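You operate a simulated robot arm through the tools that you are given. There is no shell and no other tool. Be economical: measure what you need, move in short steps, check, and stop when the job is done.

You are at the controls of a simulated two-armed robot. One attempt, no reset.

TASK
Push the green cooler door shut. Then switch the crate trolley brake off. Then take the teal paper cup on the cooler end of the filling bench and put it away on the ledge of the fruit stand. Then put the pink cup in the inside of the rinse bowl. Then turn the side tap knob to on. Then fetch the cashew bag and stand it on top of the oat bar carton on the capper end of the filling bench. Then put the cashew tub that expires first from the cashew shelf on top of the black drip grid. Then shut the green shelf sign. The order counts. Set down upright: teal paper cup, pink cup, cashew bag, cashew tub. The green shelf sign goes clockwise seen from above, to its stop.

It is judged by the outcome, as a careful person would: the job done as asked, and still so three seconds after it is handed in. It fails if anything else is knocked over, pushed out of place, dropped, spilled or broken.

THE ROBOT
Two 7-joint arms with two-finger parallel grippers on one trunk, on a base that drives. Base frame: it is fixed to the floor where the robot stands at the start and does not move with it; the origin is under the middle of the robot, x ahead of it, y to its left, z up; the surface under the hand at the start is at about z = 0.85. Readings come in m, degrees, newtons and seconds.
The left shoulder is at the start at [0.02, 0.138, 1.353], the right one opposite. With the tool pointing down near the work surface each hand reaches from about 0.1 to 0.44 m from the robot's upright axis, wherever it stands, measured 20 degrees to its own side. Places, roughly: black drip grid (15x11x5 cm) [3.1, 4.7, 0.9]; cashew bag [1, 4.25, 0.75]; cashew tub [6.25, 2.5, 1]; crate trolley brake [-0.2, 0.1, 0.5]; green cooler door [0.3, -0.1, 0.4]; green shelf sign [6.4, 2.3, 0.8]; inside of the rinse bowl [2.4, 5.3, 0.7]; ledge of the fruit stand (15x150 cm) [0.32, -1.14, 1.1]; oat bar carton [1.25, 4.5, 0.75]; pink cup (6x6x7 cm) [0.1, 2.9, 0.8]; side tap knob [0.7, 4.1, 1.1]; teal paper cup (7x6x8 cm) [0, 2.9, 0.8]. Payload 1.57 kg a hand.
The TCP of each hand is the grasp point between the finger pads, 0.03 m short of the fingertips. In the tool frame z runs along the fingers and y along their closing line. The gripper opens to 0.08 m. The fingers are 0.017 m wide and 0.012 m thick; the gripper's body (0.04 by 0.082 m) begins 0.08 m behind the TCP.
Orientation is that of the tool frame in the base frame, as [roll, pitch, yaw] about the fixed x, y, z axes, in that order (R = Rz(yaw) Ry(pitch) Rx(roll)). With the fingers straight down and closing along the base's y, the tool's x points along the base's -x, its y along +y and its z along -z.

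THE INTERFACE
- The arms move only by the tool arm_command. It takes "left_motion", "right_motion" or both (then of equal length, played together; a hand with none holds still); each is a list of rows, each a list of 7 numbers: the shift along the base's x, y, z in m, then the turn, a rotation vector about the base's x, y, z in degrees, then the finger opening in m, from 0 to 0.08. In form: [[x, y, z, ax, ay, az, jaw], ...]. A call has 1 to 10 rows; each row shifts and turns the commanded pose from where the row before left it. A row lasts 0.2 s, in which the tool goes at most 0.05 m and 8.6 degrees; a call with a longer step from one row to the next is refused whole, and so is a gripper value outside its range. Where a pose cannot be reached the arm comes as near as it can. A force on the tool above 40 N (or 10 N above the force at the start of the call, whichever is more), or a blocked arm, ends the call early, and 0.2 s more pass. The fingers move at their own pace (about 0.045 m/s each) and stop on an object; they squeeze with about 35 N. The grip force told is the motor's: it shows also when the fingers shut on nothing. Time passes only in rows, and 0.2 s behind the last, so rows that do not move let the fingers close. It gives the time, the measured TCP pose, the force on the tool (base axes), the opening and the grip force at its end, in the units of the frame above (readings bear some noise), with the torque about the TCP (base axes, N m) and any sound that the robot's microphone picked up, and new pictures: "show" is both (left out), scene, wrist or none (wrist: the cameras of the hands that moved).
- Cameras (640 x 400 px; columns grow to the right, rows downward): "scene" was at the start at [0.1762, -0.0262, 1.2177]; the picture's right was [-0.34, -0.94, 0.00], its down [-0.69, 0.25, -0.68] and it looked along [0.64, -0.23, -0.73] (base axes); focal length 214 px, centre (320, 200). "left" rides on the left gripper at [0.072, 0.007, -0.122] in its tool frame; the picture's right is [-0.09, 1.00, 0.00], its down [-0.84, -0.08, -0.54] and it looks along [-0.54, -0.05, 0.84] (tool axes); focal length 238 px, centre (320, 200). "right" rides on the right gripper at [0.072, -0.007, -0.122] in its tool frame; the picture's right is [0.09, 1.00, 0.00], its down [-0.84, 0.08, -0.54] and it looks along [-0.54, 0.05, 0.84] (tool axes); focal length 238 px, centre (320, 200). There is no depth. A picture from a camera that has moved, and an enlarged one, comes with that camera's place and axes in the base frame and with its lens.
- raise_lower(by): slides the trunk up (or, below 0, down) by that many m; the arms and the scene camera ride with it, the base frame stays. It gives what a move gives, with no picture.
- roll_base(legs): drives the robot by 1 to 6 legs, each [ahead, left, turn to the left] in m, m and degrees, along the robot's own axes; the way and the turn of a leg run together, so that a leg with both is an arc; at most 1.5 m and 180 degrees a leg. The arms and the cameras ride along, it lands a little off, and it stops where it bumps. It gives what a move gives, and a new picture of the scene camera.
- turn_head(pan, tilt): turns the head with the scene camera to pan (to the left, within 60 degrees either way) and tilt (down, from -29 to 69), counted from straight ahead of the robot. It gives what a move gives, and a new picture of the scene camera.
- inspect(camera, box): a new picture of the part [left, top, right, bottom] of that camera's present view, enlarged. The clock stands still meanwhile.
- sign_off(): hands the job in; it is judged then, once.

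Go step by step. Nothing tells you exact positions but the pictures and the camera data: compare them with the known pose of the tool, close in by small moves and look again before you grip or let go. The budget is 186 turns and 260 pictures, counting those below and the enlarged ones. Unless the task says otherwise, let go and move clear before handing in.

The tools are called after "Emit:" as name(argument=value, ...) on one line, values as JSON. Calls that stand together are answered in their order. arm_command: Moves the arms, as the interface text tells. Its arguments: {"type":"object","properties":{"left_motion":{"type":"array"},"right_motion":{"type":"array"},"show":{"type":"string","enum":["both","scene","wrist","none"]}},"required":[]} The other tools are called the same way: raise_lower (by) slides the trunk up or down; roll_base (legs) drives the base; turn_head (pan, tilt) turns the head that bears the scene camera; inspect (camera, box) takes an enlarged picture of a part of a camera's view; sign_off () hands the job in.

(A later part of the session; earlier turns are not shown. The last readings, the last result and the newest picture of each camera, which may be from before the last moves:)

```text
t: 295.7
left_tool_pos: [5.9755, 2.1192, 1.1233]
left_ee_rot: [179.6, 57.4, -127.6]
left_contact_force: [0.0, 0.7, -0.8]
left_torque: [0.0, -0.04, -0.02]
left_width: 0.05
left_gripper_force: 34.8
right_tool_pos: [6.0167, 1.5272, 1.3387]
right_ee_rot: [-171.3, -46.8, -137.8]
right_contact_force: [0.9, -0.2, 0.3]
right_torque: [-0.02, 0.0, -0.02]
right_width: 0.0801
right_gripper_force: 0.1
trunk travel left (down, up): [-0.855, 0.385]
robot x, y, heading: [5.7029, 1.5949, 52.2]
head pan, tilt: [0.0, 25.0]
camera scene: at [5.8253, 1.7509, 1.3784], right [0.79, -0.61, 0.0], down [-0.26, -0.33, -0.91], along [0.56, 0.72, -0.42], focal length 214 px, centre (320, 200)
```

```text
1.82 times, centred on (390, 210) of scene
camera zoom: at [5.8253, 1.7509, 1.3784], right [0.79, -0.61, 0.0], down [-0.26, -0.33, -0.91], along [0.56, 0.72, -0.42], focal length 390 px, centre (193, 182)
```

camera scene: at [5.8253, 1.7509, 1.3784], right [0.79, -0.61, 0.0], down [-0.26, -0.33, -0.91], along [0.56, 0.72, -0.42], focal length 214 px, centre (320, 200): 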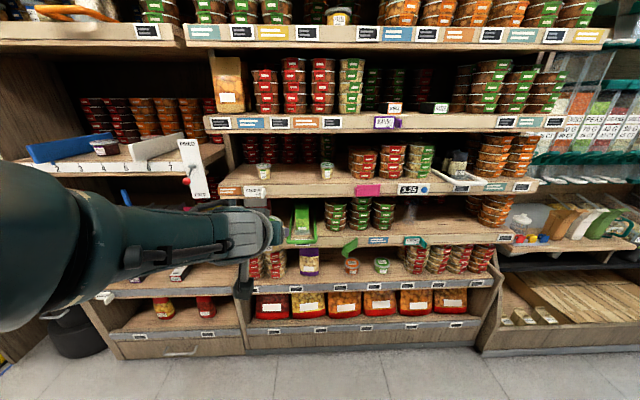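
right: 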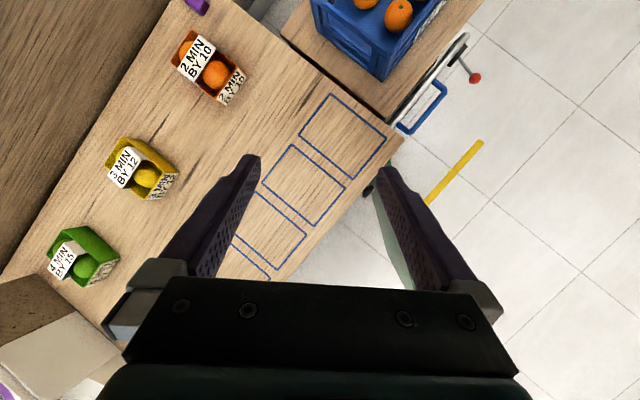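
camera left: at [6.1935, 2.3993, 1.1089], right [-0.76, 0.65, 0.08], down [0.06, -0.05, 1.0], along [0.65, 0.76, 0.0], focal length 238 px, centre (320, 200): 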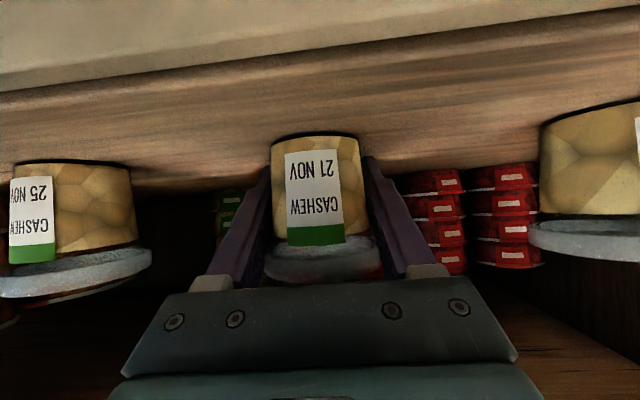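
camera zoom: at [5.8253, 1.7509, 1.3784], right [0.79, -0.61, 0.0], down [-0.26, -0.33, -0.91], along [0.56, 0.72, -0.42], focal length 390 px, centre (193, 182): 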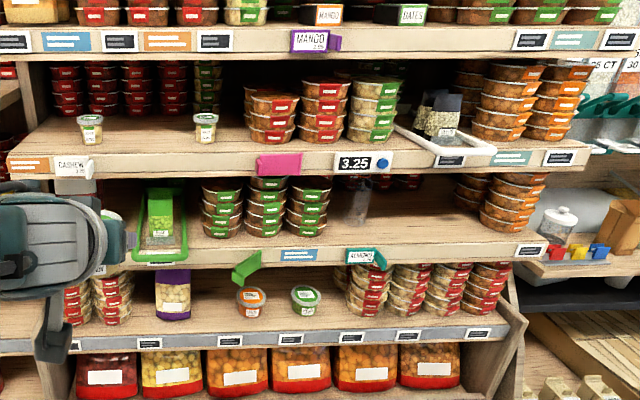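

Tub picked; other tubs untouched. Carry it back along the aisle to the dishwasher end.

Emit:
roll_base(legs=[[-0.35, 0, 0], [0, 1.3, 0], [0, 1.3, 0], [0, 1.2, 0]])

Emit:
turn_head(pan=0, tilt=35)

```text
t: 315.9
left_tool_pos: [2.8456, 4.2558, 1.123]
left_ee_rot: [179.7, 57.4, -130.1]
left_contact_force: [-0.2, 0.4, -0.8]
left_torque: [0.02, 0.01, 0.0]
left_width: 0.0499
left_gripper_force: 34.9
right_tool_pos: [2.8615, 3.6639, 1.3409]
right_ee_rot: [-171.3, -46.8, -140.2]
right_contact_force: [1.4, -0.6, 0.0]
right_torque: [-0.01, 0.02, 0.01]
right_width: 0.08
right_gripper_force: 0.1
trunk travel left (down, up): [-0.855, 0.385]
robot x, y, heading: [2.5521, 3.7474, 49.8]
head pan, tilt: [0.0, 25.0]
camera scene: at [2.6794, 3.8953, 1.3784], right [0.76, -0.65, 0.0], down [-0.27, -0.32, -0.91], along [0.59, 0.69, -0.42], focal length 214 px, centre (320, 200)
```

scene: 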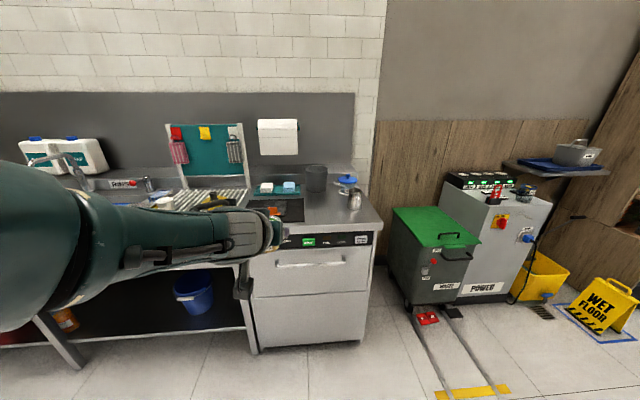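

```text
t: 316.7
left_tool_pos: [2.8453, 4.2553, 1.1233]
left_ee_rot: [179.7, 57.4, -130.1]
left_contact_force: [-0.2, 0.3, -1.1]
left_torque: [-0.01, -0.04, 0.0]
left_width: 0.0498
left_gripper_force: 35.4
right_tool_pos: [2.8615, 3.6638, 1.3402]
right_ee_rot: [-171.2, -46.8, -140.3]
right_contact_force: [0.5, -0.5, 0.1]
right_torque: [0.01, -0.04, 0.0]
right_width: 0.0798
right_gripper_force: 0.1
trunk travel left (down, up): [-0.855, 0.385]
robot x, y, heading: [2.554, 3.7478, 49.9]
head pan, tilt: [0.0, 35.0]
camera scene: at [2.6768, 3.8922, 1.3627], right [0.76, -0.65, 0.0], down [-0.37, -0.44, -0.82], along [0.53, 0.63, -0.57], focal length 214 px, centre (320, 200)
```

scene: 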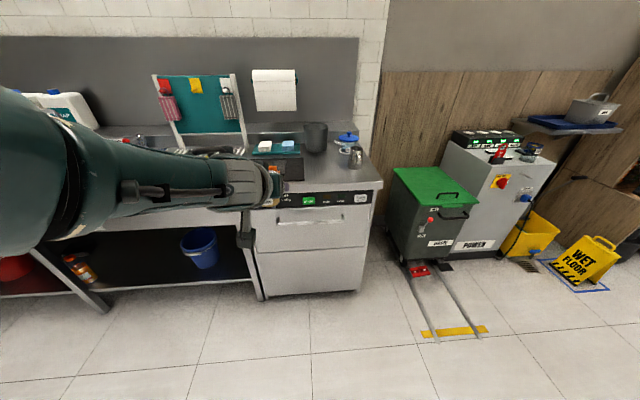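

The arm hides the grid; I move so it's visible to the right of the hand.

Emit:
roll_base(legs=[[0.3, 0.35, 1]])

Emit:
turn_head(pan=-10, tilt=45)

Emit:
inspect(camera="scene", box=[240, 60, 440, 220])

```text
t: 319.5
left_tool_pos: [2.7556, 4.7189, 1.1229]
left_ee_rot: [179.8, 57.4, -129.2]
left_contact_force: [0.5, 0.0, -1.0]
left_torque: [0.0, -0.03, -0.01]
left_width: 0.0499
left_gripper_force: 35.1
right_tool_pos: [2.7812, 4.1265, 1.3406]
right_ee_rot: [-171.2, -46.8, -139.3]
right_contact_force: [-0.2, -0.1, 0.8]
right_torque: [0.0, -0.03, -0.01]
right_width: 0.0799
right_gripper_force: 0.0
trunk travel left (down, up): [-0.855, 0.385]
robot x, y, heading: [2.4715, 4.2066, 50.6]
head pan, tilt: [0.0, 35.0]
camera scene: at [2.5922, 4.3524, 1.3626], right [0.77, -0.63, 0.0], down [-0.36, -0.44, -0.82], along [0.52, 0.63, -0.57], focal length 214 px, centre (320, 200)
```

scene: 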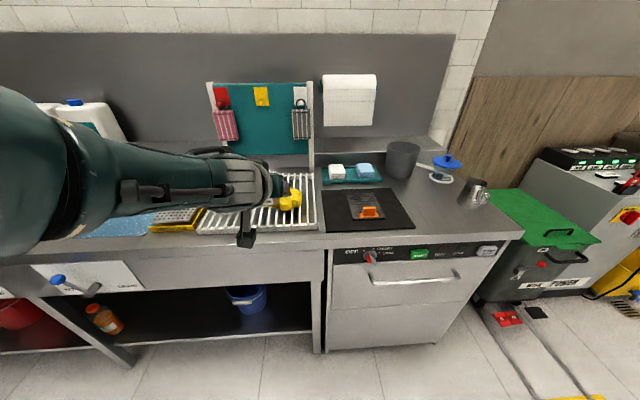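

```text
t: 320.2
left_tool_pos: [2.7554, 4.7196, 1.1225]
left_ee_rot: [179.7, 57.5, -129.3]
left_contact_force: [0.1, -0.2, -0.5]
left_torque: [0.03, -0.06, 0.03]
left_width: 0.0498
left_gripper_force: 35.5
right_tool_pos: [2.7794, 4.127, 1.3386]
right_ee_rot: [-171.3, -46.8, -139.5]
right_contact_force: [0.3, 0.3, 0.8]
right_torque: [-0.01, 0.0, -0.01]
right_width: 0.08
right_gripper_force: 0.1
trunk travel left (down, up): [-0.855, 0.385]
robot x, y, heading: [2.4713, 4.2095, 50.7]
head pan, tilt: [-10.0, 45.0]
camera scene: at [2.598, 4.3374, 1.3479], right [0.65, -0.76, 0.0], down [-0.54, -0.46, -0.71], along [0.54, 0.46, -0.71], focal length 214 px, centre (320, 200)
```

scene: 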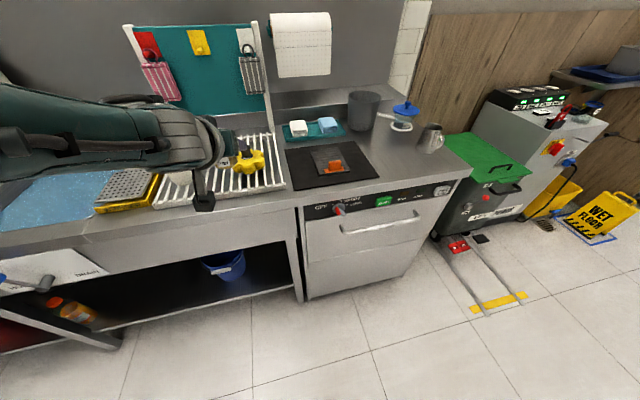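

```text
2.50 times, centred on (340, 140) of scene
camera zoom: at [2.598, 4.3374, 1.3479], right [0.65, -0.76, 0.0], down [-0.54, -0.46, -0.71], along [0.54, 0.46, -0.71], focal length 536 px, centre (270, 350)
```

zoom: 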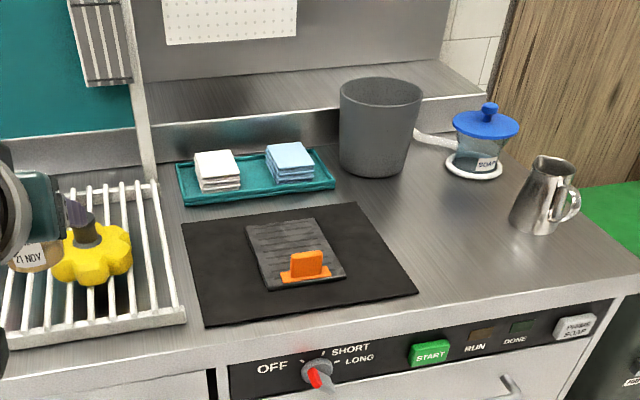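

Emit:
inspect(camera="scene", box=[285, 135, 385, 195])

```text
6.40 times, centred on (335, 165) of scene
camera zoom: at [2.598, 4.3374, 1.3479], right [0.65, -0.76, 0.0], down [-0.54, -0.46, -0.71], along [0.54, 0.46, -0.71], focal length 1373 px, centre (224, 424)
```

zoom: 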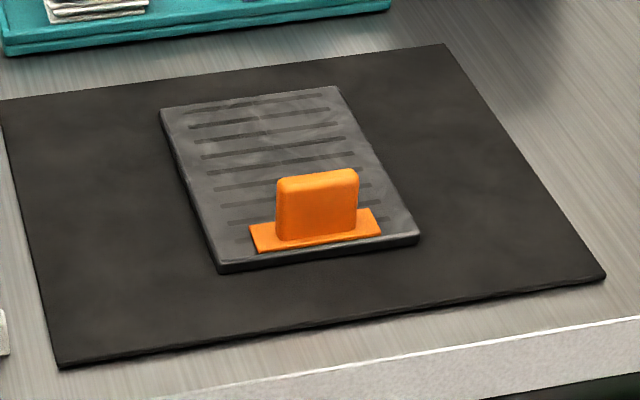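

The drip grid is the ribbed plate with an orange lift tab at its front; free area centre ≈(3.115,4.744). I drive the tub over it, high.

Emit:
roll_base(legs=[[0.0, -0.263, 0], [0.22, 0, 0]])

Emit:
inspect(camera="left", box=[0, 0, 640, 400])

```text
t: 323.3
left_tool_pos: [3.0977, 4.7182, 1.1233]
left_ee_rot: [179.7, 57.3, -129.3]
left_contact_force: [0.6, 0.2, -0.1]
left_torque: [-0.01, 0.0, 0.02]
left_width: 0.0498
left_gripper_force: 34.9
right_tool_pos: [3.1222, 4.127, 1.3401]
right_ee_rot: [-171.3, -46.7, -139.4]
right_contact_force: [-0.3, 0.3, -0.9]
right_torque: [-0.01, 0.02, 0.04]
right_width: 0.0801
right_gripper_force: 0.0
trunk travel left (down, up): [-0.855, 0.385]
robot x, y, heading: [2.8153, 4.2069, 50.3]
head pan, tilt: [-10.0, 45.0]
camera scene: at [2.94, 4.3375, 1.3478], right [0.65, -0.76, 0.0], down [-0.54, -0.46, -0.71], along [0.54, 0.46, -0.71], focal length 214 px, centre (320, 200)
```

scene: 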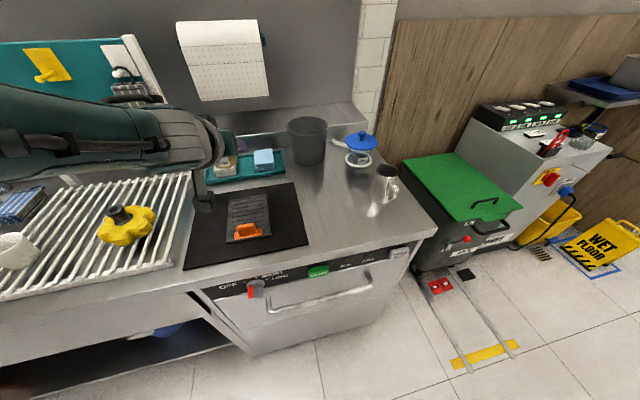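

```text
1.00 times, centred on (320, 200) of left (not enlarged: the box is as wide or as high as the picture)
camera zoom: at [3.0047, 4.6132, 1.1287], right [-0.74, 0.67, 0.08], down [0.06, -0.05, 1.0], along [0.67, 0.74, 0.0], focal length 238 px, centre (320, 200)
```

zoom: 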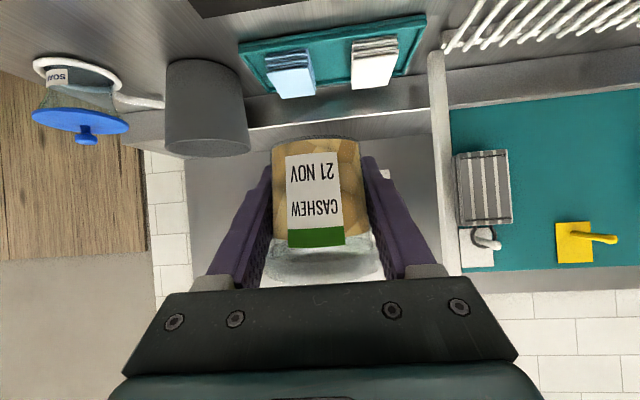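

Emit:
inspect(camera="scene", box=[190, 170, 310, 260])

```text
4.44 times, centred on (250, 215) of scene
camera zoom: at [2.94, 4.3375, 1.3478], right [0.65, -0.76, 0.0], down [-0.54, -0.46, -0.71], along [0.54, 0.46, -0.71], focal length 953 px, centre (631, 133)
```

zoom: 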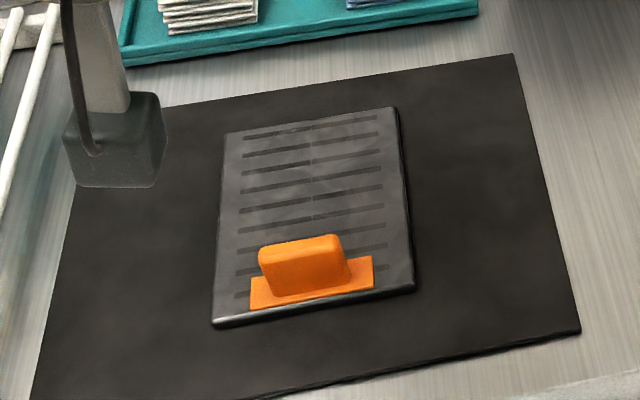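

Grid top z≈0.914, centre of free area (3.112,4.740); tub needs 3 cm forward. Then lower.

Emit:
roll_base(legs=[[0.03, 0.002, 0]])

Emit:
raise_lower(by=-0.14)

Emit:
inspect(camera="left", box=[0, 0, 640, 400])

Emit:
inspect(camera="scene", box=[150, 150, 350, 300])

```text
t: 324.2
left_tool_pos: [3.1157, 4.7422, 1.1236]
left_ee_rot: [179.7, 57.3, -129.2]
left_contact_force: [-0.4, -0.1, -1.1]
left_torque: [0.01, 0.0, -0.04]
left_width: 0.0498
left_gripper_force: 35.3
right_tool_pos: [3.1391, 4.1522, 1.34]
right_ee_rot: [-171.3, -46.8, -139.5]
right_contact_force: [-0.3, -0.1, 0.0]
right_torque: [0.02, 0.01, -0.01]
right_width: 0.08
right_gripper_force: 0.1
trunk travel left (down, up): [-0.855, 0.385]
robot x, y, heading: [2.833, 4.2323, 50.6]
head pan, tilt: [-10.0, 45.0]
camera scene: at [2.9575, 4.3619, 1.3478], right [0.65, -0.76, 0.0], down [-0.54, -0.46, -0.71], along [0.54, 0.46, -0.71], focal length 214 px, centre (320, 200)
```

scene: 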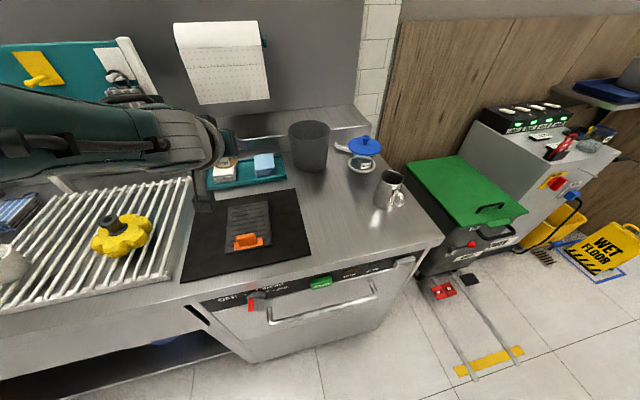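

```text
t: 325.9
left_tool_pos: [3.1162, 4.7446, 0.9826]
left_ee_rot: [179.8, 57.3, -129.3]
left_contact_force: [0.3, -0.4, -1.1]
left_torque: [0.02, 0.03, -0.02]
left_width: 0.0494
left_gripper_force: 34.9
right_tool_pos: [3.1393, 4.1501, 1.1995]
right_ee_rot: [-171.3, -46.8, -139.4]
right_contact_force: [0.2, -0.4, 0.3]
right_torque: [-0.01, -0.01, -0.01]
right_width: 0.08
right_gripper_force: 0.1
trunk travel left (down, up): [-0.715, 0.525]
robot x, y, heading: [2.8335, 4.2299, 50.4]
head pan, tilt: [-10.0, 45.0]
```

```text
1.00 times, centred on (320, 200) of left (not enlarged: the box is as wide or as high as the picture)
camera zoom: at [3.0222, 4.6376, 0.9887], right [-0.74, 0.67, 0.08], down [0.06, -0.05, 1.0], along [0.67, 0.74, 0.0], focal length 238 px, centre (320, 200)
```

zoom: 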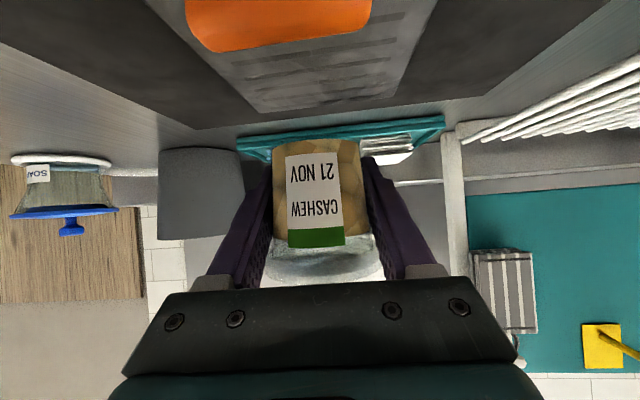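

```text
2.67 times, centred on (250, 225) of scene
camera zoom: at [2.9575, 4.362, 1.2079], right [0.65, -0.76, 0.0], down [-0.54, -0.46, -0.71], along [0.54, 0.46, -0.71], focal length 572 px, centre (507, 133)
```

zoom: 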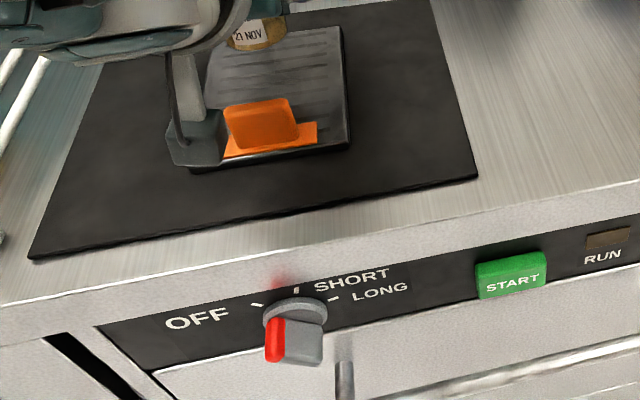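

Camera bracket clears the tab by a few cm. Lower 3 cm more.

Emit:
raise_lower(by=-0.03)

Emit:
inspect(camera="left", box=[0, 0, 640, 400])

Emit:
turn_head(pan=15, tilt=35)

```text
t: 326.6
left_tool_pos: [3.1151, 4.7428, 0.9519]
left_ee_rot: [179.7, 57.3, -129.3]
left_contact_force: [-0.2, -0.3, 0.1]
left_torque: [-0.03, -0.01, 0.01]
left_width: 0.0498
left_gripper_force: 35.3
right_tool_pos: [3.1397, 4.1519, 1.1694]
right_ee_rot: [-171.3, -46.8, -139.5]
right_contact_force: [-0.3, 0.1, -0.7]
right_torque: [0.0, 0.01, -0.01]
right_width: 0.0799
right_gripper_force: 0.1
trunk travel left (down, up): [-0.685, 0.555]
robot x, y, heading: [2.8309, 4.2322, 50.5]
head pan, tilt: [-10.0, 45.0]
```

```text
1.00 times, centred on (320, 200) of left (not enlarged: the box is as wide or as high as the picture)
camera zoom: at [3.0223, 4.6376, 0.9586], right [-0.74, 0.67, 0.08], down [0.06, -0.05, 1.0], along [0.67, 0.74, 0.0], focal length 238 px, centre (320, 200)
```

zoom: 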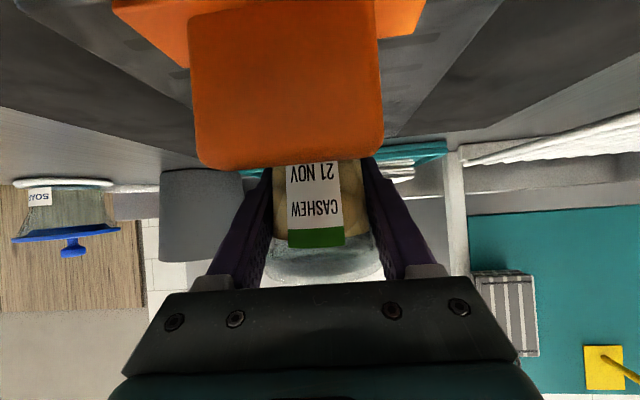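

```text
t: 327.5
left_tool_pos: [3.1146, 4.7438, 0.9525]
left_ee_rot: [179.6, 57.2, -129.3]
left_contact_force: [0.3, -0.9, -0.2]
left_torque: [-0.02, 0.0, 0.01]
left_width: 0.0492
left_gripper_force: 35.5
right_tool_pos: [3.1393, 4.1512, 1.1682]
right_ee_rot: [-171.3, -46.8, -139.5]
right_contact_force: [-0.1, -0.5, -0.6]
right_torque: [0.01, 0.01, 0.01]
right_width: 0.08
right_gripper_force: 0.0
trunk travel left (down, up): [-0.685, 0.555]
robot x, y, heading: [2.8265, 4.2309, 50.4]
head pan, tilt: [15.0, 35.0]
camera scene: at [2.9322, 4.3892, 1.1926], right [0.91, -0.42, 0.0], down [-0.24, -0.52, -0.82], along [0.34, 0.74, -0.57], focal length 214 px, centre (320, 200)
```

scene: 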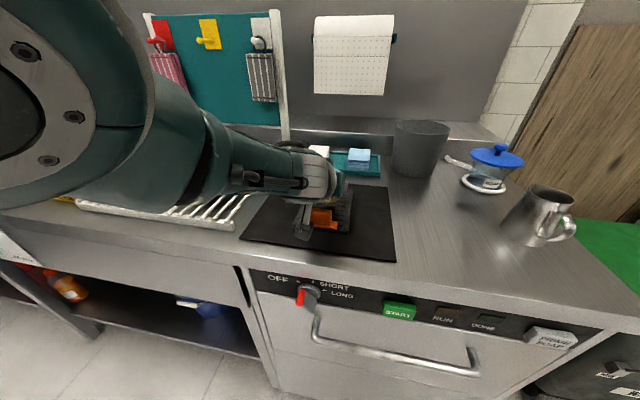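

Clearances fine. Lower in small steps until contact.

Emit:
raise_lower(by=-0.006)

Emit:
raise_lower(by=-0.004)

```text
t: 328.0
left_tool_pos: [3.1152, 4.7435, 0.9473]
left_ee_rot: [179.8, 57.3, -129.3]
left_contact_force: [-0.6, -0.4, -0.9]
left_torque: [0.03, -0.04, 0.01]
left_width: 0.0498
left_gripper_force: 34.9
right_tool_pos: [3.1404, 4.1505, 1.1635]
right_ee_rot: [-171.2, -46.7, -139.5]
right_contact_force: [-0.7, 0.2, 0.3]
right_torque: [0.02, 0.0, -0.01]
right_width: 0.0803
right_gripper_force: 0.0
trunk travel left (down, up): [-0.679, 0.561]
robot x, y, heading: [2.8303, 4.2285, 50.3]
head pan, tilt: [15.0, 35.0]
```

```text
t: 328.6
left_tool_pos: [3.1154, 4.7418, 0.9435]
left_ee_rot: [179.7, 57.3, -129.3]
left_contact_force: [-0.4, 0.1, -0.9]
left_torque: [0.0, -0.01, 0.03]
left_width: 0.05
left_gripper_force: 34.5
right_tool_pos: [3.1392, 4.1513, 1.1599]
right_ee_rot: [-171.3, -46.8, -139.4]
right_contact_force: [0.2, -0.8, 0.3]
right_torque: [0.01, 0.0, 0.01]
right_width: 0.0798
right_gripper_force: 0.1
trunk travel left (down, up): [-0.675, 0.565]
robot x, y, heading: [2.8322, 4.2336, 50.6]
head pan, tilt: [15.0, 35.0]
```

Emit:
raise_lower(by=-0.004)

Emit:
inspect(camera="scene", box=[280, 150, 400, 250])

```text
t: 329.1
left_tool_pos: [3.1162, 4.7429, 0.9394]
left_ee_rot: [179.6, 57.2, -129.4]
left_contact_force: [-0.1, 0.3, -0.4]
left_torque: [0.01, -0.03, 0.01]
left_width: 0.0498
left_gripper_force: 35.2
right_tool_pos: [3.1392, 4.151, 1.1554]
right_ee_rot: [-171.3, -46.8, -139.5]
right_contact_force: [-0.6, 0.1, -0.7]
right_torque: [-0.01, 0.02, 0.0]
right_width: 0.0802
right_gripper_force: 0.0
trunk travel left (down, up): [-0.671, 0.569]
robot x, y, heading: [2.8303, 4.2348, 50.5]
head pan, tilt: [15.0, 35.0]
```

```text
4.00 times, centred on (340, 200) of scene
camera zoom: at [2.9322, 4.3893, 1.1786], right [0.91, -0.41, 0.0], down [-0.24, -0.52, -0.82], along [0.34, 0.75, -0.57], focal length 858 px, centre (240, 200)
```

zoom: 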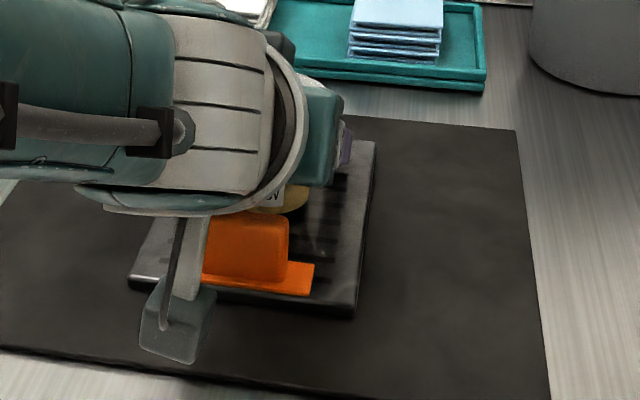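

Still no contact; continue in 4 mm steps.

Emit:
raise_lower(by=-0.004)

Emit:
raise_lower(by=-0.004)

```text
t: 329.6
left_tool_pos: [3.1165, 4.7445, 0.9377]
left_ee_rot: [179.8, 57.5, -129.4]
left_contact_force: [-2.2, -1.9, 10.6]
left_torque: [0.08, -0.21, 0.02]
left_width: 0.0496
left_gripper_force: 35.1
right_tool_pos: [3.1388, 4.1508, 1.1524]
right_ee_rot: [-171.3, -46.7, -139.4]
right_contact_force: [0.2, 0.0, -1.7]
right_torque: [-0.01, 0.02, 0.01]
right_width: 0.0801
right_gripper_force: 0.0
trunk travel left (down, up): [-0.667, 0.573]
robot x, y, heading: [2.83, 4.2301, 50.4]
head pan, tilt: [15.0, 35.0]
```

```text
t: 330.2
left_tool_pos: [3.1184, 4.7464, 0.9359]
left_ee_rot: [179.6, 57.9, -129.5]
left_contact_force: [-8.7, -9.3, 36.4]
left_torque: [0.26, -0.47, -0.17]
left_width: 0.0497
left_gripper_force: 34.4
right_tool_pos: [3.1401, 4.1508, 1.1472]
right_ee_rot: [-171.5, -46.6, -139.4]
right_contact_force: [0.5, -0.3, 0.4]
right_torque: [0.02, -0.04, 0.01]
right_width: 0.0797
right_gripper_force: 0.1
trunk travel left (down, up): [-0.663, 0.577]
robot x, y, heading: [2.832, 4.2301, 50.7]
head pan, tilt: [15.0, 35.0]
```

Contact made. Ease back 4 mm, open and rise straight up.

Emit:
raise_lower(by=0.005)

Emit:
arm_command(left_motion=[[0, 0, 0, 0, 0, 0, 0.065], [0, 0, 0, 0, 0, 0, 0.08], [0, 0, 0, 0, 0, 0, 0.08], [0, 0, 0, 0, 0, 0, 0.08]], show="wrist")

Emit:
raise_lower(by=0.15)

Emit:
roll_base(legs=[[-0.25, 0, 0]])

Emit:
inspect(camera="left", box=[0, 0, 640, 400])

```text
t: 330.7
left_tool_pos: [3.1174, 4.7446, 0.939]
left_ee_rot: [179.8, 57.4, -129.3]
left_contact_force: [4.0, 2.6, 11.7]
left_torque: [0.22, -0.36, 0.01]
left_width: 0.0496
left_gripper_force: 35.0
right_tool_pos: [3.1408, 4.1525, 1.1525]
right_ee_rot: [-171.2, -46.7, -139.5]
right_contact_force: [0.1, 1.4, -0.3]
right_torque: [0.0, 0.0, 0.01]
right_width: 0.0799
right_gripper_force: 0.1
trunk travel left (down, up): [-0.668, 0.572]
robot x, y, heading: [2.8336, 4.2286, 50.5]
head pan, tilt: [15.0, 35.0]
```

```text
t: 331.7
left_tool_pos: [3.1157, 4.7449, 0.9369]
left_ee_rot: [179.6, 57.4, -129.5]
left_contact_force: [-1.9, 3.3, 11.9]
left_torque: [-0.02, -0.48, 0.12]
left_width: 0.076
left_gripper_force: 0.2
right_tool_pos: [3.1391, 4.1531, 1.153]
right_ee_rot: [-171.4, -46.8, -139.5]
right_contact_force: [0.3, 0.2, -0.2]
right_torque: [0.01, 0.02, 0.0]
right_width: 0.08
right_gripper_force: 0.0
trunk travel left (down, up): [-0.668, 0.572]
robot x, y, heading: [2.8306, 4.2364, 50.6]
head pan, tilt: [15.0, 35.0]
camera left: at [3.0224, 4.6396, 0.9425], right [-0.74, 0.67, 0.08], down [0.06, -0.06, 1.0], along [0.67, 0.74, 0.0], focal length 238 px, centre (320, 200)
```

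left: 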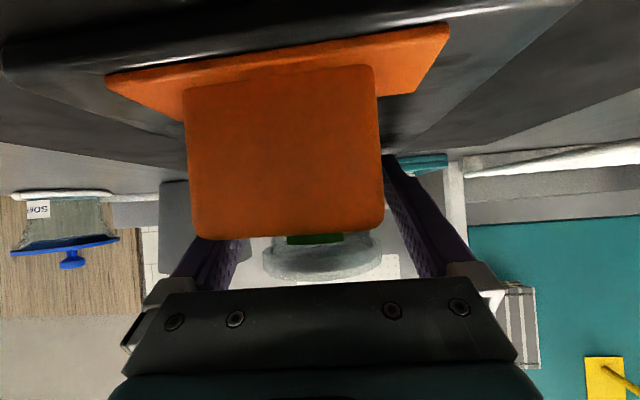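

```text
t: 333.4
left_tool_pos: [3.1149, 4.743, 1.0861]
left_ee_rot: [179.6, 57.3, -129.3]
left_contact_force: [0.5, 0.1, -0.5]
left_torque: [0.03, 0.02, 0.01]
left_width: 0.08
left_gripper_force: 0.0
right_tool_pos: [3.1386, 4.1505, 1.3022]
right_ee_rot: [-171.3, -46.7, -139.5]
right_contact_force: [0.2, -0.2, -1.0]
right_torque: [-0.01, 0.02, 0.03]
right_width: 0.08
right_gripper_force: 0.2
trunk travel left (down, up): [-0.818, 0.422]
robot x, y, heading: [2.827, 4.2364, 50.5]
head pan, tilt: [15.0, 35.0]
```

```text
t: 335.3
left_tool_pos: [2.9552, 4.5455, 1.086]
left_ee_rot: [179.6, 57.4, -129.6]
left_contact_force: [0.4, -0.2, -0.3]
left_torque: [0.0, 0.0, 0.07]
left_width: 0.0802
left_gripper_force: 0.1
right_tool_pos: [2.9756, 3.9541, 1.3019]
right_ee_rot: [-171.4, -46.8, -139.7]
right_contact_force: [0.4, 0.6, -0.1]
right_torque: [0.01, -0.02, 0.02]
right_width: 0.0801
right_gripper_force: 0.0
trunk travel left (down, up): [-0.818, 0.422]
robot x, y, heading: [2.6655, 4.0363, 50.4]
head pan, tilt: [15.0, 35.0]
camera scene: at [2.7706, 4.1928, 1.3257], right [0.91, -0.42, 0.0], down [-0.24, -0.52, -0.82], along [0.34, 0.74, -0.57], focal length 214 px, centre (320, 200)
```

scene: 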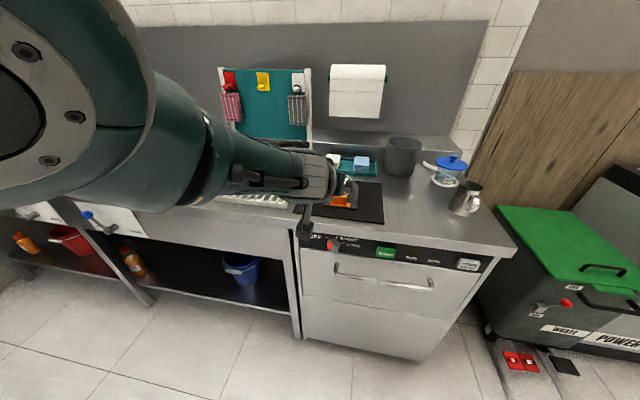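

```text
1.00 times, centred on (320, 200) of left (not enlarged: the box is as wide or as high as the picture)
camera zoom: at [2.8619, 4.4407, 1.0918], right [-0.74, 0.67, 0.08], down [0.06, -0.05, 1.0], along [0.67, 0.74, 0.0], focal length 238 px, centre (320, 200)
```

zoom: 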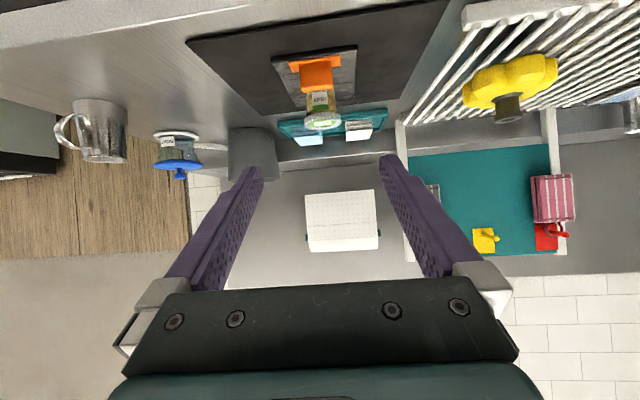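

Emit:
inspect(camera="left", box=[260, 30, 400, 140])

```text
3.64 times, centred on (330, 85) of left
camera zoom: at [2.8619, 4.4407, 1.0918], right [-0.74, 0.67, 0.08], down [0.06, -0.05, 1.0], along [0.67, 0.74, 0.0], focal length 867 px, centre (284, 618)
```

zoom: 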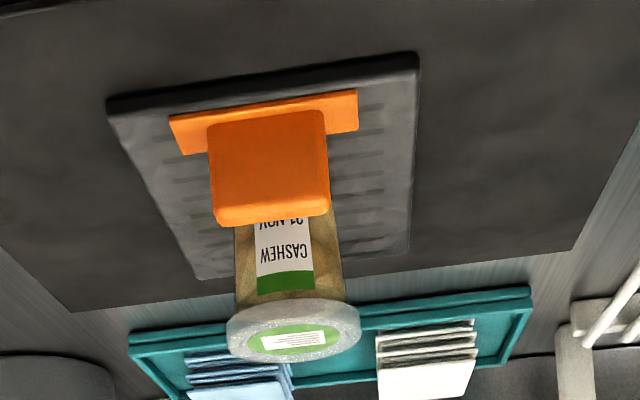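

The tub stands upright on the drip grid. Finally the green shelf sign: back to the shelf.

Emit:
roll_base(legs=[[-0.4, 0, 0], [0, -1.3, 0], [0, -1.3, 0], [0, -1.3, 1]])

Emit:
turn_head(pan=-15, tilt=30)

```text
t: 356.2
left_tool_pos: [5.6698, 1.7721, 1.0861]
left_ee_rot: [179.7, 57.3, -125.8]
left_contact_force: [0.1, 0.1, -0.3]
left_torque: [0.0, -0.03, -0.01]
left_width: 0.0799
left_gripper_force: 0.0
right_tool_pos: [5.7298, 1.1815, 1.3018]
right_ee_rot: [-171.2, -46.8, -136.0]
right_contact_force: [-0.6, -0.2, 0.2]
right_torque: [0.01, -0.03, 0.02]
right_width: 0.0803
right_gripper_force: 0.0
trunk travel left (down, up): [-0.818, 0.422]
robot x, y, heading: [5.4173, 1.2393, 54.0]
head pan, tilt: [15.0, 35.0]
camera scene: at [5.5081, 1.4066, 1.3256], right [0.93, -0.36, 0.0], down [-0.2, -0.54, -0.82], along [0.29, 0.77, -0.57], focal length 214 px, centre (320, 200)
```

scene: 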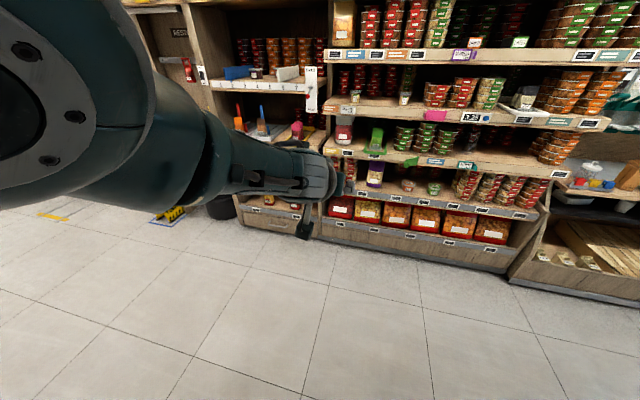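

```text
t: 357.1
left_tool_pos: [5.6693, 1.7705, 1.0861]
left_ee_rot: [179.6, 57.4, -125.8]
left_contact_force: [-0.2, 0.0, 0.5]
left_torque: [0.04, 0.01, 0.02]
left_width: 0.08
left_gripper_force: 0.1
right_tool_pos: [5.7301, 1.1811, 1.3033]
right_ee_rot: [-171.3, -46.8, -135.9]
right_contact_force: [-0.4, 0.1, 0.5]
right_torque: [0.04, -0.02, -0.03]
right_width: 0.0798
right_gripper_force: 0.1
trunk travel left (down, up): [-0.818, 0.422]
robot x, y, heading: [5.4153, 1.2421, 54.2]
head pan, tilt: [-15.0, 30.0]
camera scene: at [5.5468, 1.3814, 1.3334], right [0.63, -0.78, 0.0], down [-0.39, -0.32, -0.87], along [0.67, 0.55, -0.5], focal length 214 px, centre (320, 200)
```

scene: 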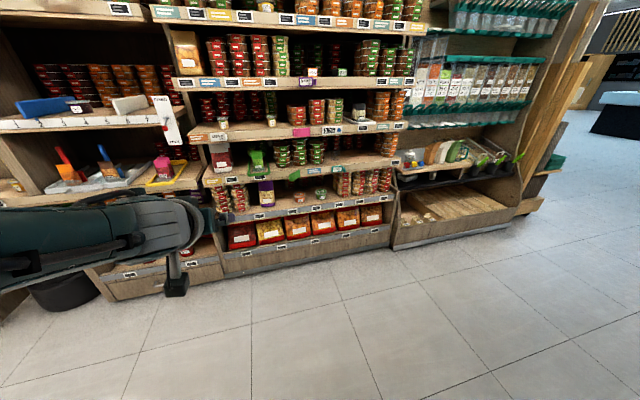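

Emit:
roll_base(legs=[[0.55, -0.2, -2.2]])

Emit:
raise_lower(by=-0.15)

Emit:
turn_head(pan=0, tilt=35)

```text
t: 360.4
left_tool_pos: [6.1729, 2.083, 1.0854]
left_ee_rot: [179.7, 57.3, -127.2]
left_contact_force: [-0.7, 0.5, -0.1]
left_torque: [0.04, 0.01, 0.02]
left_width: 0.0801
left_gripper_force: 0.0
right_tool_pos: [6.2197, 1.4925, 1.3033]
right_ee_rot: [-171.2, -46.7, -137.5]
right_contact_force: [0.2, -0.1, 0.1]
right_torque: [0.01, 0.0, -0.01]
right_width: 0.0801
right_gripper_force: 0.1
trunk travel left (down, up): [-0.818, 0.422]
robot x, y, heading: [5.9102, 1.5624, 52.5]
head pan, tilt: [-15.0, 30.0]
camera scene: at [6.041, 1.6961, 1.3334], right [0.61, -0.79, 0.0], down [-0.4, -0.31, -0.87], along [0.69, 0.53, -0.5], focal length 214 px, centre (320, 200)
```

scene: 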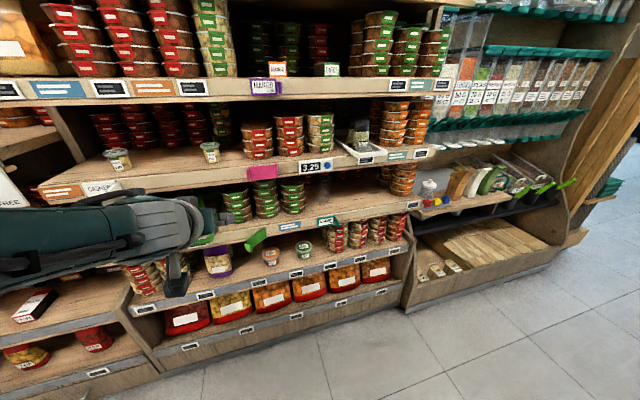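

```text
t: 362.2
left_tool_pos: [6.1727, 2.0829, 0.9363]
left_ee_rot: [179.6, 57.4, -127.2]
left_contact_force: [0.5, -0.1, -0.7]
left_torque: [0.05, 0.0, 0.01]
left_width: 0.08
left_gripper_force: 0.1
right_tool_pos: [6.219, 1.4917, 1.1538]
right_ee_rot: [-171.3, -46.8, -137.4]
right_contact_force: [0.3, -0.3, 0.6]
right_torque: [-0.01, 0.0, 0.0]
right_width: 0.0803
right_gripper_force: 0.0
trunk travel left (down, up): [-0.668, 0.572]
robot x, y, heading: [5.9053, 1.558, 52.4]
head pan, tilt: [-15.0, 30.0]
```

```text
t: 363.0
left_tool_pos: [6.1728, 2.0827, 0.9369]
left_ee_rot: [179.6, 57.3, -127.2]
left_contact_force: [0.1, 0.2, 0.2]
left_torque: [-0.03, 0.02, -0.02]
left_width: 0.0799
left_gripper_force: 0.0
right_tool_pos: [6.2192, 1.4915, 1.1529]
right_ee_rot: [-171.3, -46.9, -137.4]
right_contact_force: [0.2, 0.4, -0.6]
right_torque: [-0.04, 0.0, -0.03]
right_width: 0.0803
right_gripper_force: 0.0
trunk travel left (down, up): [-0.668, 0.572]
robot x, y, heading: [5.9047, 1.5624, 52.5]
head pan, tilt: [0.0, 35.0]
camera scene: at [6.0229, 1.7109, 1.1757], right [0.79, -0.61, 0.0], down [-0.35, -0.46, -0.82], along [0.5, 0.65, -0.57], focal length 214 px, centre (320, 200)
```

scene: 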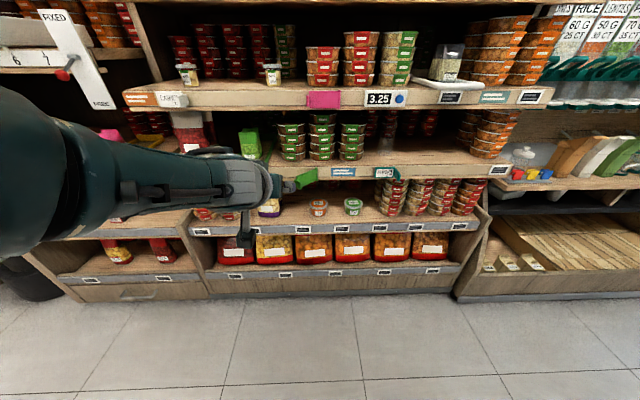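

Emit:
inspect(camera="scene", box=[260, 150, 420, 230])

Emit:
inspect(camera="left", box=[0, 0, 640, 400])

```text
4.00 times, centred on (340, 190) of scene
camera zoom: at [6.0229, 1.7109, 1.1757], right [0.79, -0.61, 0.0], down [-0.35, -0.46, -0.82], along [0.5, 0.65, -0.57], focal length 858 px, centre (240, 240)
```

zoom: 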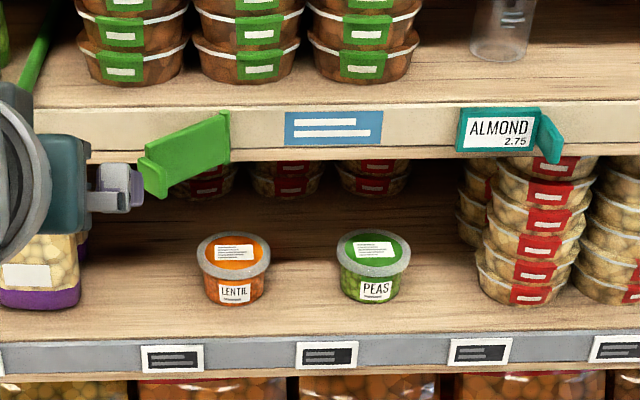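

```text
1.00 times, centred on (320, 200) of left (not enlarged: the box is as wide or as high as the picture)
camera zoom: at [6.0838, 1.9739, 0.9417], right [-0.77, 0.64, 0.08], down [0.06, -0.05, 1.0], along [0.64, 0.77, 0.0], focal length 238 px, centre (320, 200)
```

zoom: 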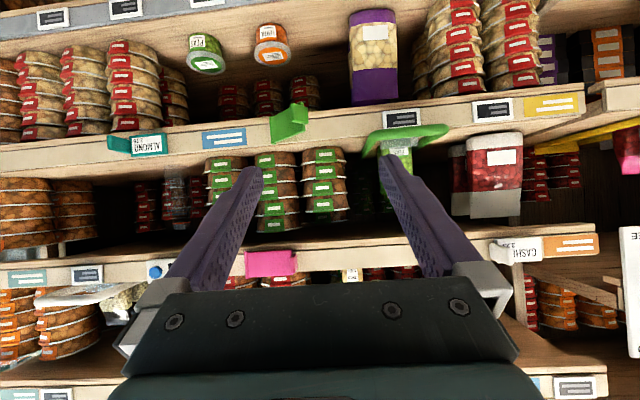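

The green sign is hinged at (6.441,2.273,0.80) with its free end at (6.353,2.270); pushing it toward the shelf is the clockwise closing. I close the fingers, lower to z≈0.816 and approach.

Emit:
arm_command(left_motion=[[0, 0, 0, 0, 0, 0, 0], [0, 0, 0, 0, 0, 0, 0], [0, 0, 0, 0, 0, 0, 0], [0, 0, 0, 0, 0, 0, 0]], show="none")

Emit:
raise_lower(by=-0.12)

Emit:
roll_base(legs=[[0.15, -0.034, 0]])

Emit:
inspect(camera="left", box=[0, 0, 640, 400])

```text
t: 364.0
left_tool_pos: [6.172, 2.0823, 0.936]
left_ee_rot: [179.7, 57.3, -127.2]
left_contact_force: [-0.6, 0.7, 0.2]
left_torque: [-0.03, 0.02, 0.0]
left_width: 0.0
left_gripper_force: 4.3
right_tool_pos: [6.2189, 1.4924, 1.1527]
right_ee_rot: [-171.3, -46.7, -137.5]
right_contact_force: [-0.1, 0.4, -0.3]
right_torque: [0.04, 0.0, 0.0]
right_width: 0.08
right_gripper_force: 0.1
trunk travel left (down, up): [-0.668, 0.572]
robot x, y, heading: [5.9065, 1.5593, 52.5]
head pan, tilt: [0.0, 35.0]
```

```text
t: 365.5
left_tool_pos: [6.1738, 2.0836, 0.816]
left_ee_rot: [179.7, 57.4, -127.1]
left_contact_force: [-0.7, -0.5, -0.7]
left_torque: [0.01, 0.02, 0.0]
left_width: 0.0
left_gripper_force: 21.4
right_tool_pos: [6.219, 1.4914, 1.0329]
right_ee_rot: [-171.3, -46.8, -137.4]
right_contact_force: [-0.6, 0.6, -0.5]
right_torque: [0.0, 0.01, -0.03]
right_width: 0.0801
right_gripper_force: 0.0
trunk travel left (down, up): [-0.548, 0.692]
robot x, y, heading: [5.9099, 1.5623, 52.7]
head pan, tilt: [0.0, 35.0]
```

```text
t: 366.9
left_tool_pos: [6.291, 2.1794, 0.8166]
left_ee_rot: [179.7, 57.3, -127.2]
left_contact_force: [0.4, 0.7, -0.7]
left_torque: [0.02, 0.01, 0.01]
left_width: 0.0
left_gripper_force: 21.1
right_tool_pos: [6.3357, 1.5889, 1.0333]
right_ee_rot: [-171.2, -46.8, -137.4]
right_contact_force: [-0.4, 0.4, -0.8]
right_torque: [0.03, 0.0, 0.0]
right_width: 0.0801
right_gripper_force: 0.1
trunk travel left (down, up): [-0.548, 0.692]
robot x, y, heading: [6.0249, 1.6568, 52.4]
head pan, tilt: [0.0, 35.0]
camera scene: at [6.1402, 1.8085, 1.0557], right [0.79, -0.61, 0.0], down [-0.35, -0.46, -0.82], along [0.5, 0.65, -0.57], focal length 214 px, centre (320, 200)
```

scene: 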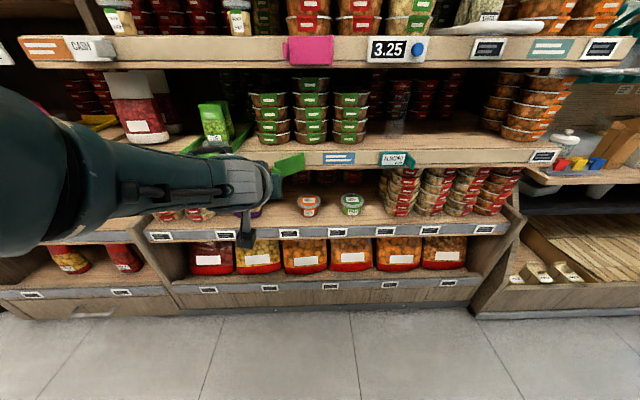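

```text
1.00 times, centred on (320, 200) of left (not enlarged: the box is as wide or as high as the picture)
camera zoom: at [6.2012, 2.0714, 0.8217], right [-0.77, 0.64, 0.08], down [0.06, -0.05, 1.0], along [0.64, 0.77, 0.0], focal length 238 px, centre (320, 200)
```

zoom: 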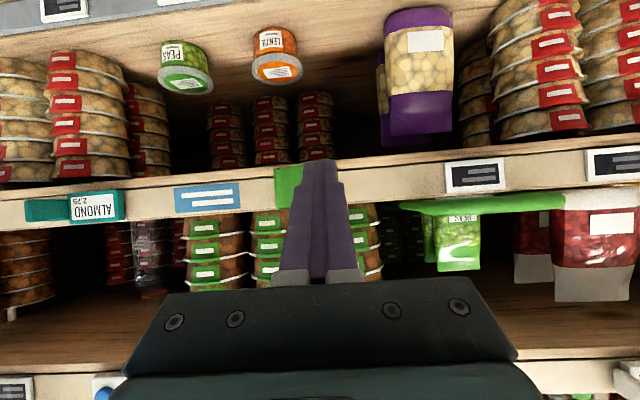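

The fingertip is right in front of the sign's free half. Drive 6 cm and then push with the arm in small steps.

Emit:
roll_base(legs=[[0.06, 0, 0]])

Emit:
arm_command(left_motion=[[0.0073, 0.0095, 0, 0, 0, 0, 0], [0.0073, 0.0095, 0, 0, 0, 0, 0], [0.0073, 0.0095, 0, 0, 0, 0, 0], [0.0073, 0.0095, 0, 0, 0, 0, 0]], show="both")

```text
t: 367.8
left_tool_pos: [6.3268, 2.2292, 0.8156]
left_ee_rot: [179.7, 57.2, -127.2]
left_contact_force: [-0.3, -0.4, 0.0]
left_torque: [-0.02, 0.01, 0.01]
left_width: 0.0
left_gripper_force: 21.4
right_tool_pos: [6.3733, 1.637, 1.0323]
right_ee_rot: [-171.3, -46.8, -137.4]
right_contact_force: [-0.2, -0.7, -0.1]
right_torque: [-0.01, 0.02, -0.03]
right_width: 0.0801
right_gripper_force: 0.0
trunk travel left (down, up): [-0.548, 0.692]
robot x, y, heading: [6.0607, 1.7032, 52.5]
head pan, tilt: [0.0, 35.0]
camera scene: at [6.1771, 1.8568, 1.0557], right [0.79, -0.61, 0.0], down [-0.35, -0.46, -0.82], along [0.5, 0.65, -0.57], focal length 214 px, centre (320, 200)
```

scene: 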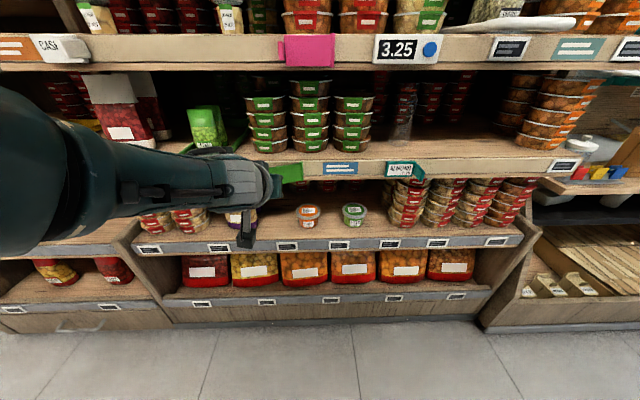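

```text
t: 368.8
left_tool_pos: [6.3273, 2.2325, 0.8164]
left_ee_rot: [179.7, 57.3, -127.3]
left_contact_force: [-0.1, 0.3, -0.4]
left_torque: [-0.02, 0.0, 0.02]
left_width: 0.0
left_gripper_force: 21.3
left hand out of reach, approached as far as the arm can: row 1, 2, 3, 4
right_tool_pos: [6.3734, 1.6373, 1.0336]
right_ee_rot: [-171.4, -46.8, -137.4]
right_contact_force: [0.7, -0.9, 0.0]
right_torque: [-0.01, 0.01, 0.01]
right_width: 0.08
right_gripper_force: 0.0
trunk travel left (down, up): [-0.548, 0.692]
robot x, y, heading: [6.0635, 1.7069, 52.5]
head pan, tilt: [0.0, 35.0]
camera scene: at [6.1769, 1.8565, 1.0557], right [0.79, -0.61, 0.0], down [-0.35, -0.46, -0.82], along [0.5, 0.65, -0.57], focal length 214 px, centre (320, 200)
camera left: at [6.237, 2.124, 0.8222], right [-0.76, 0.64, 0.08], down [0.06, -0.05, 1.0], along [0.64, 0.77, 0.0], focal length 238 px, centre (320, 200)
```

scene: 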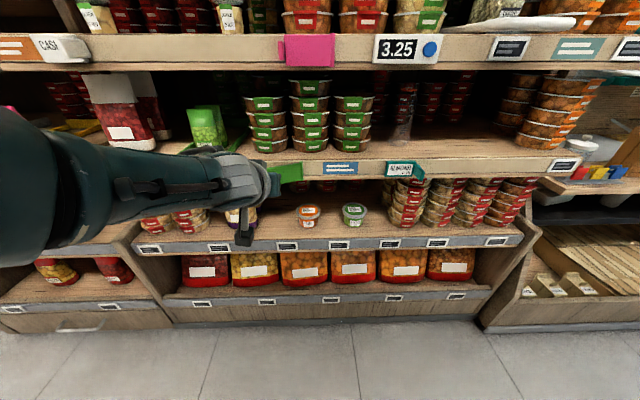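
left: 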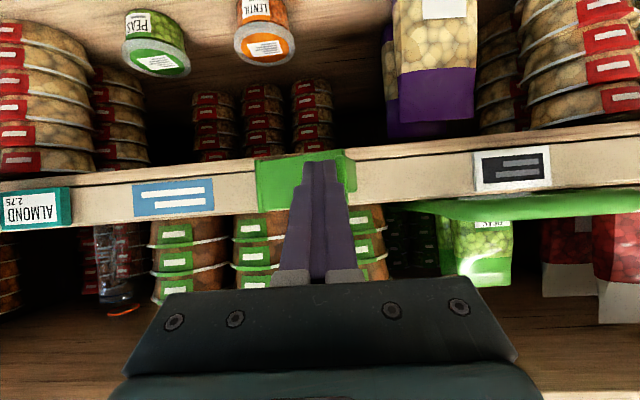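

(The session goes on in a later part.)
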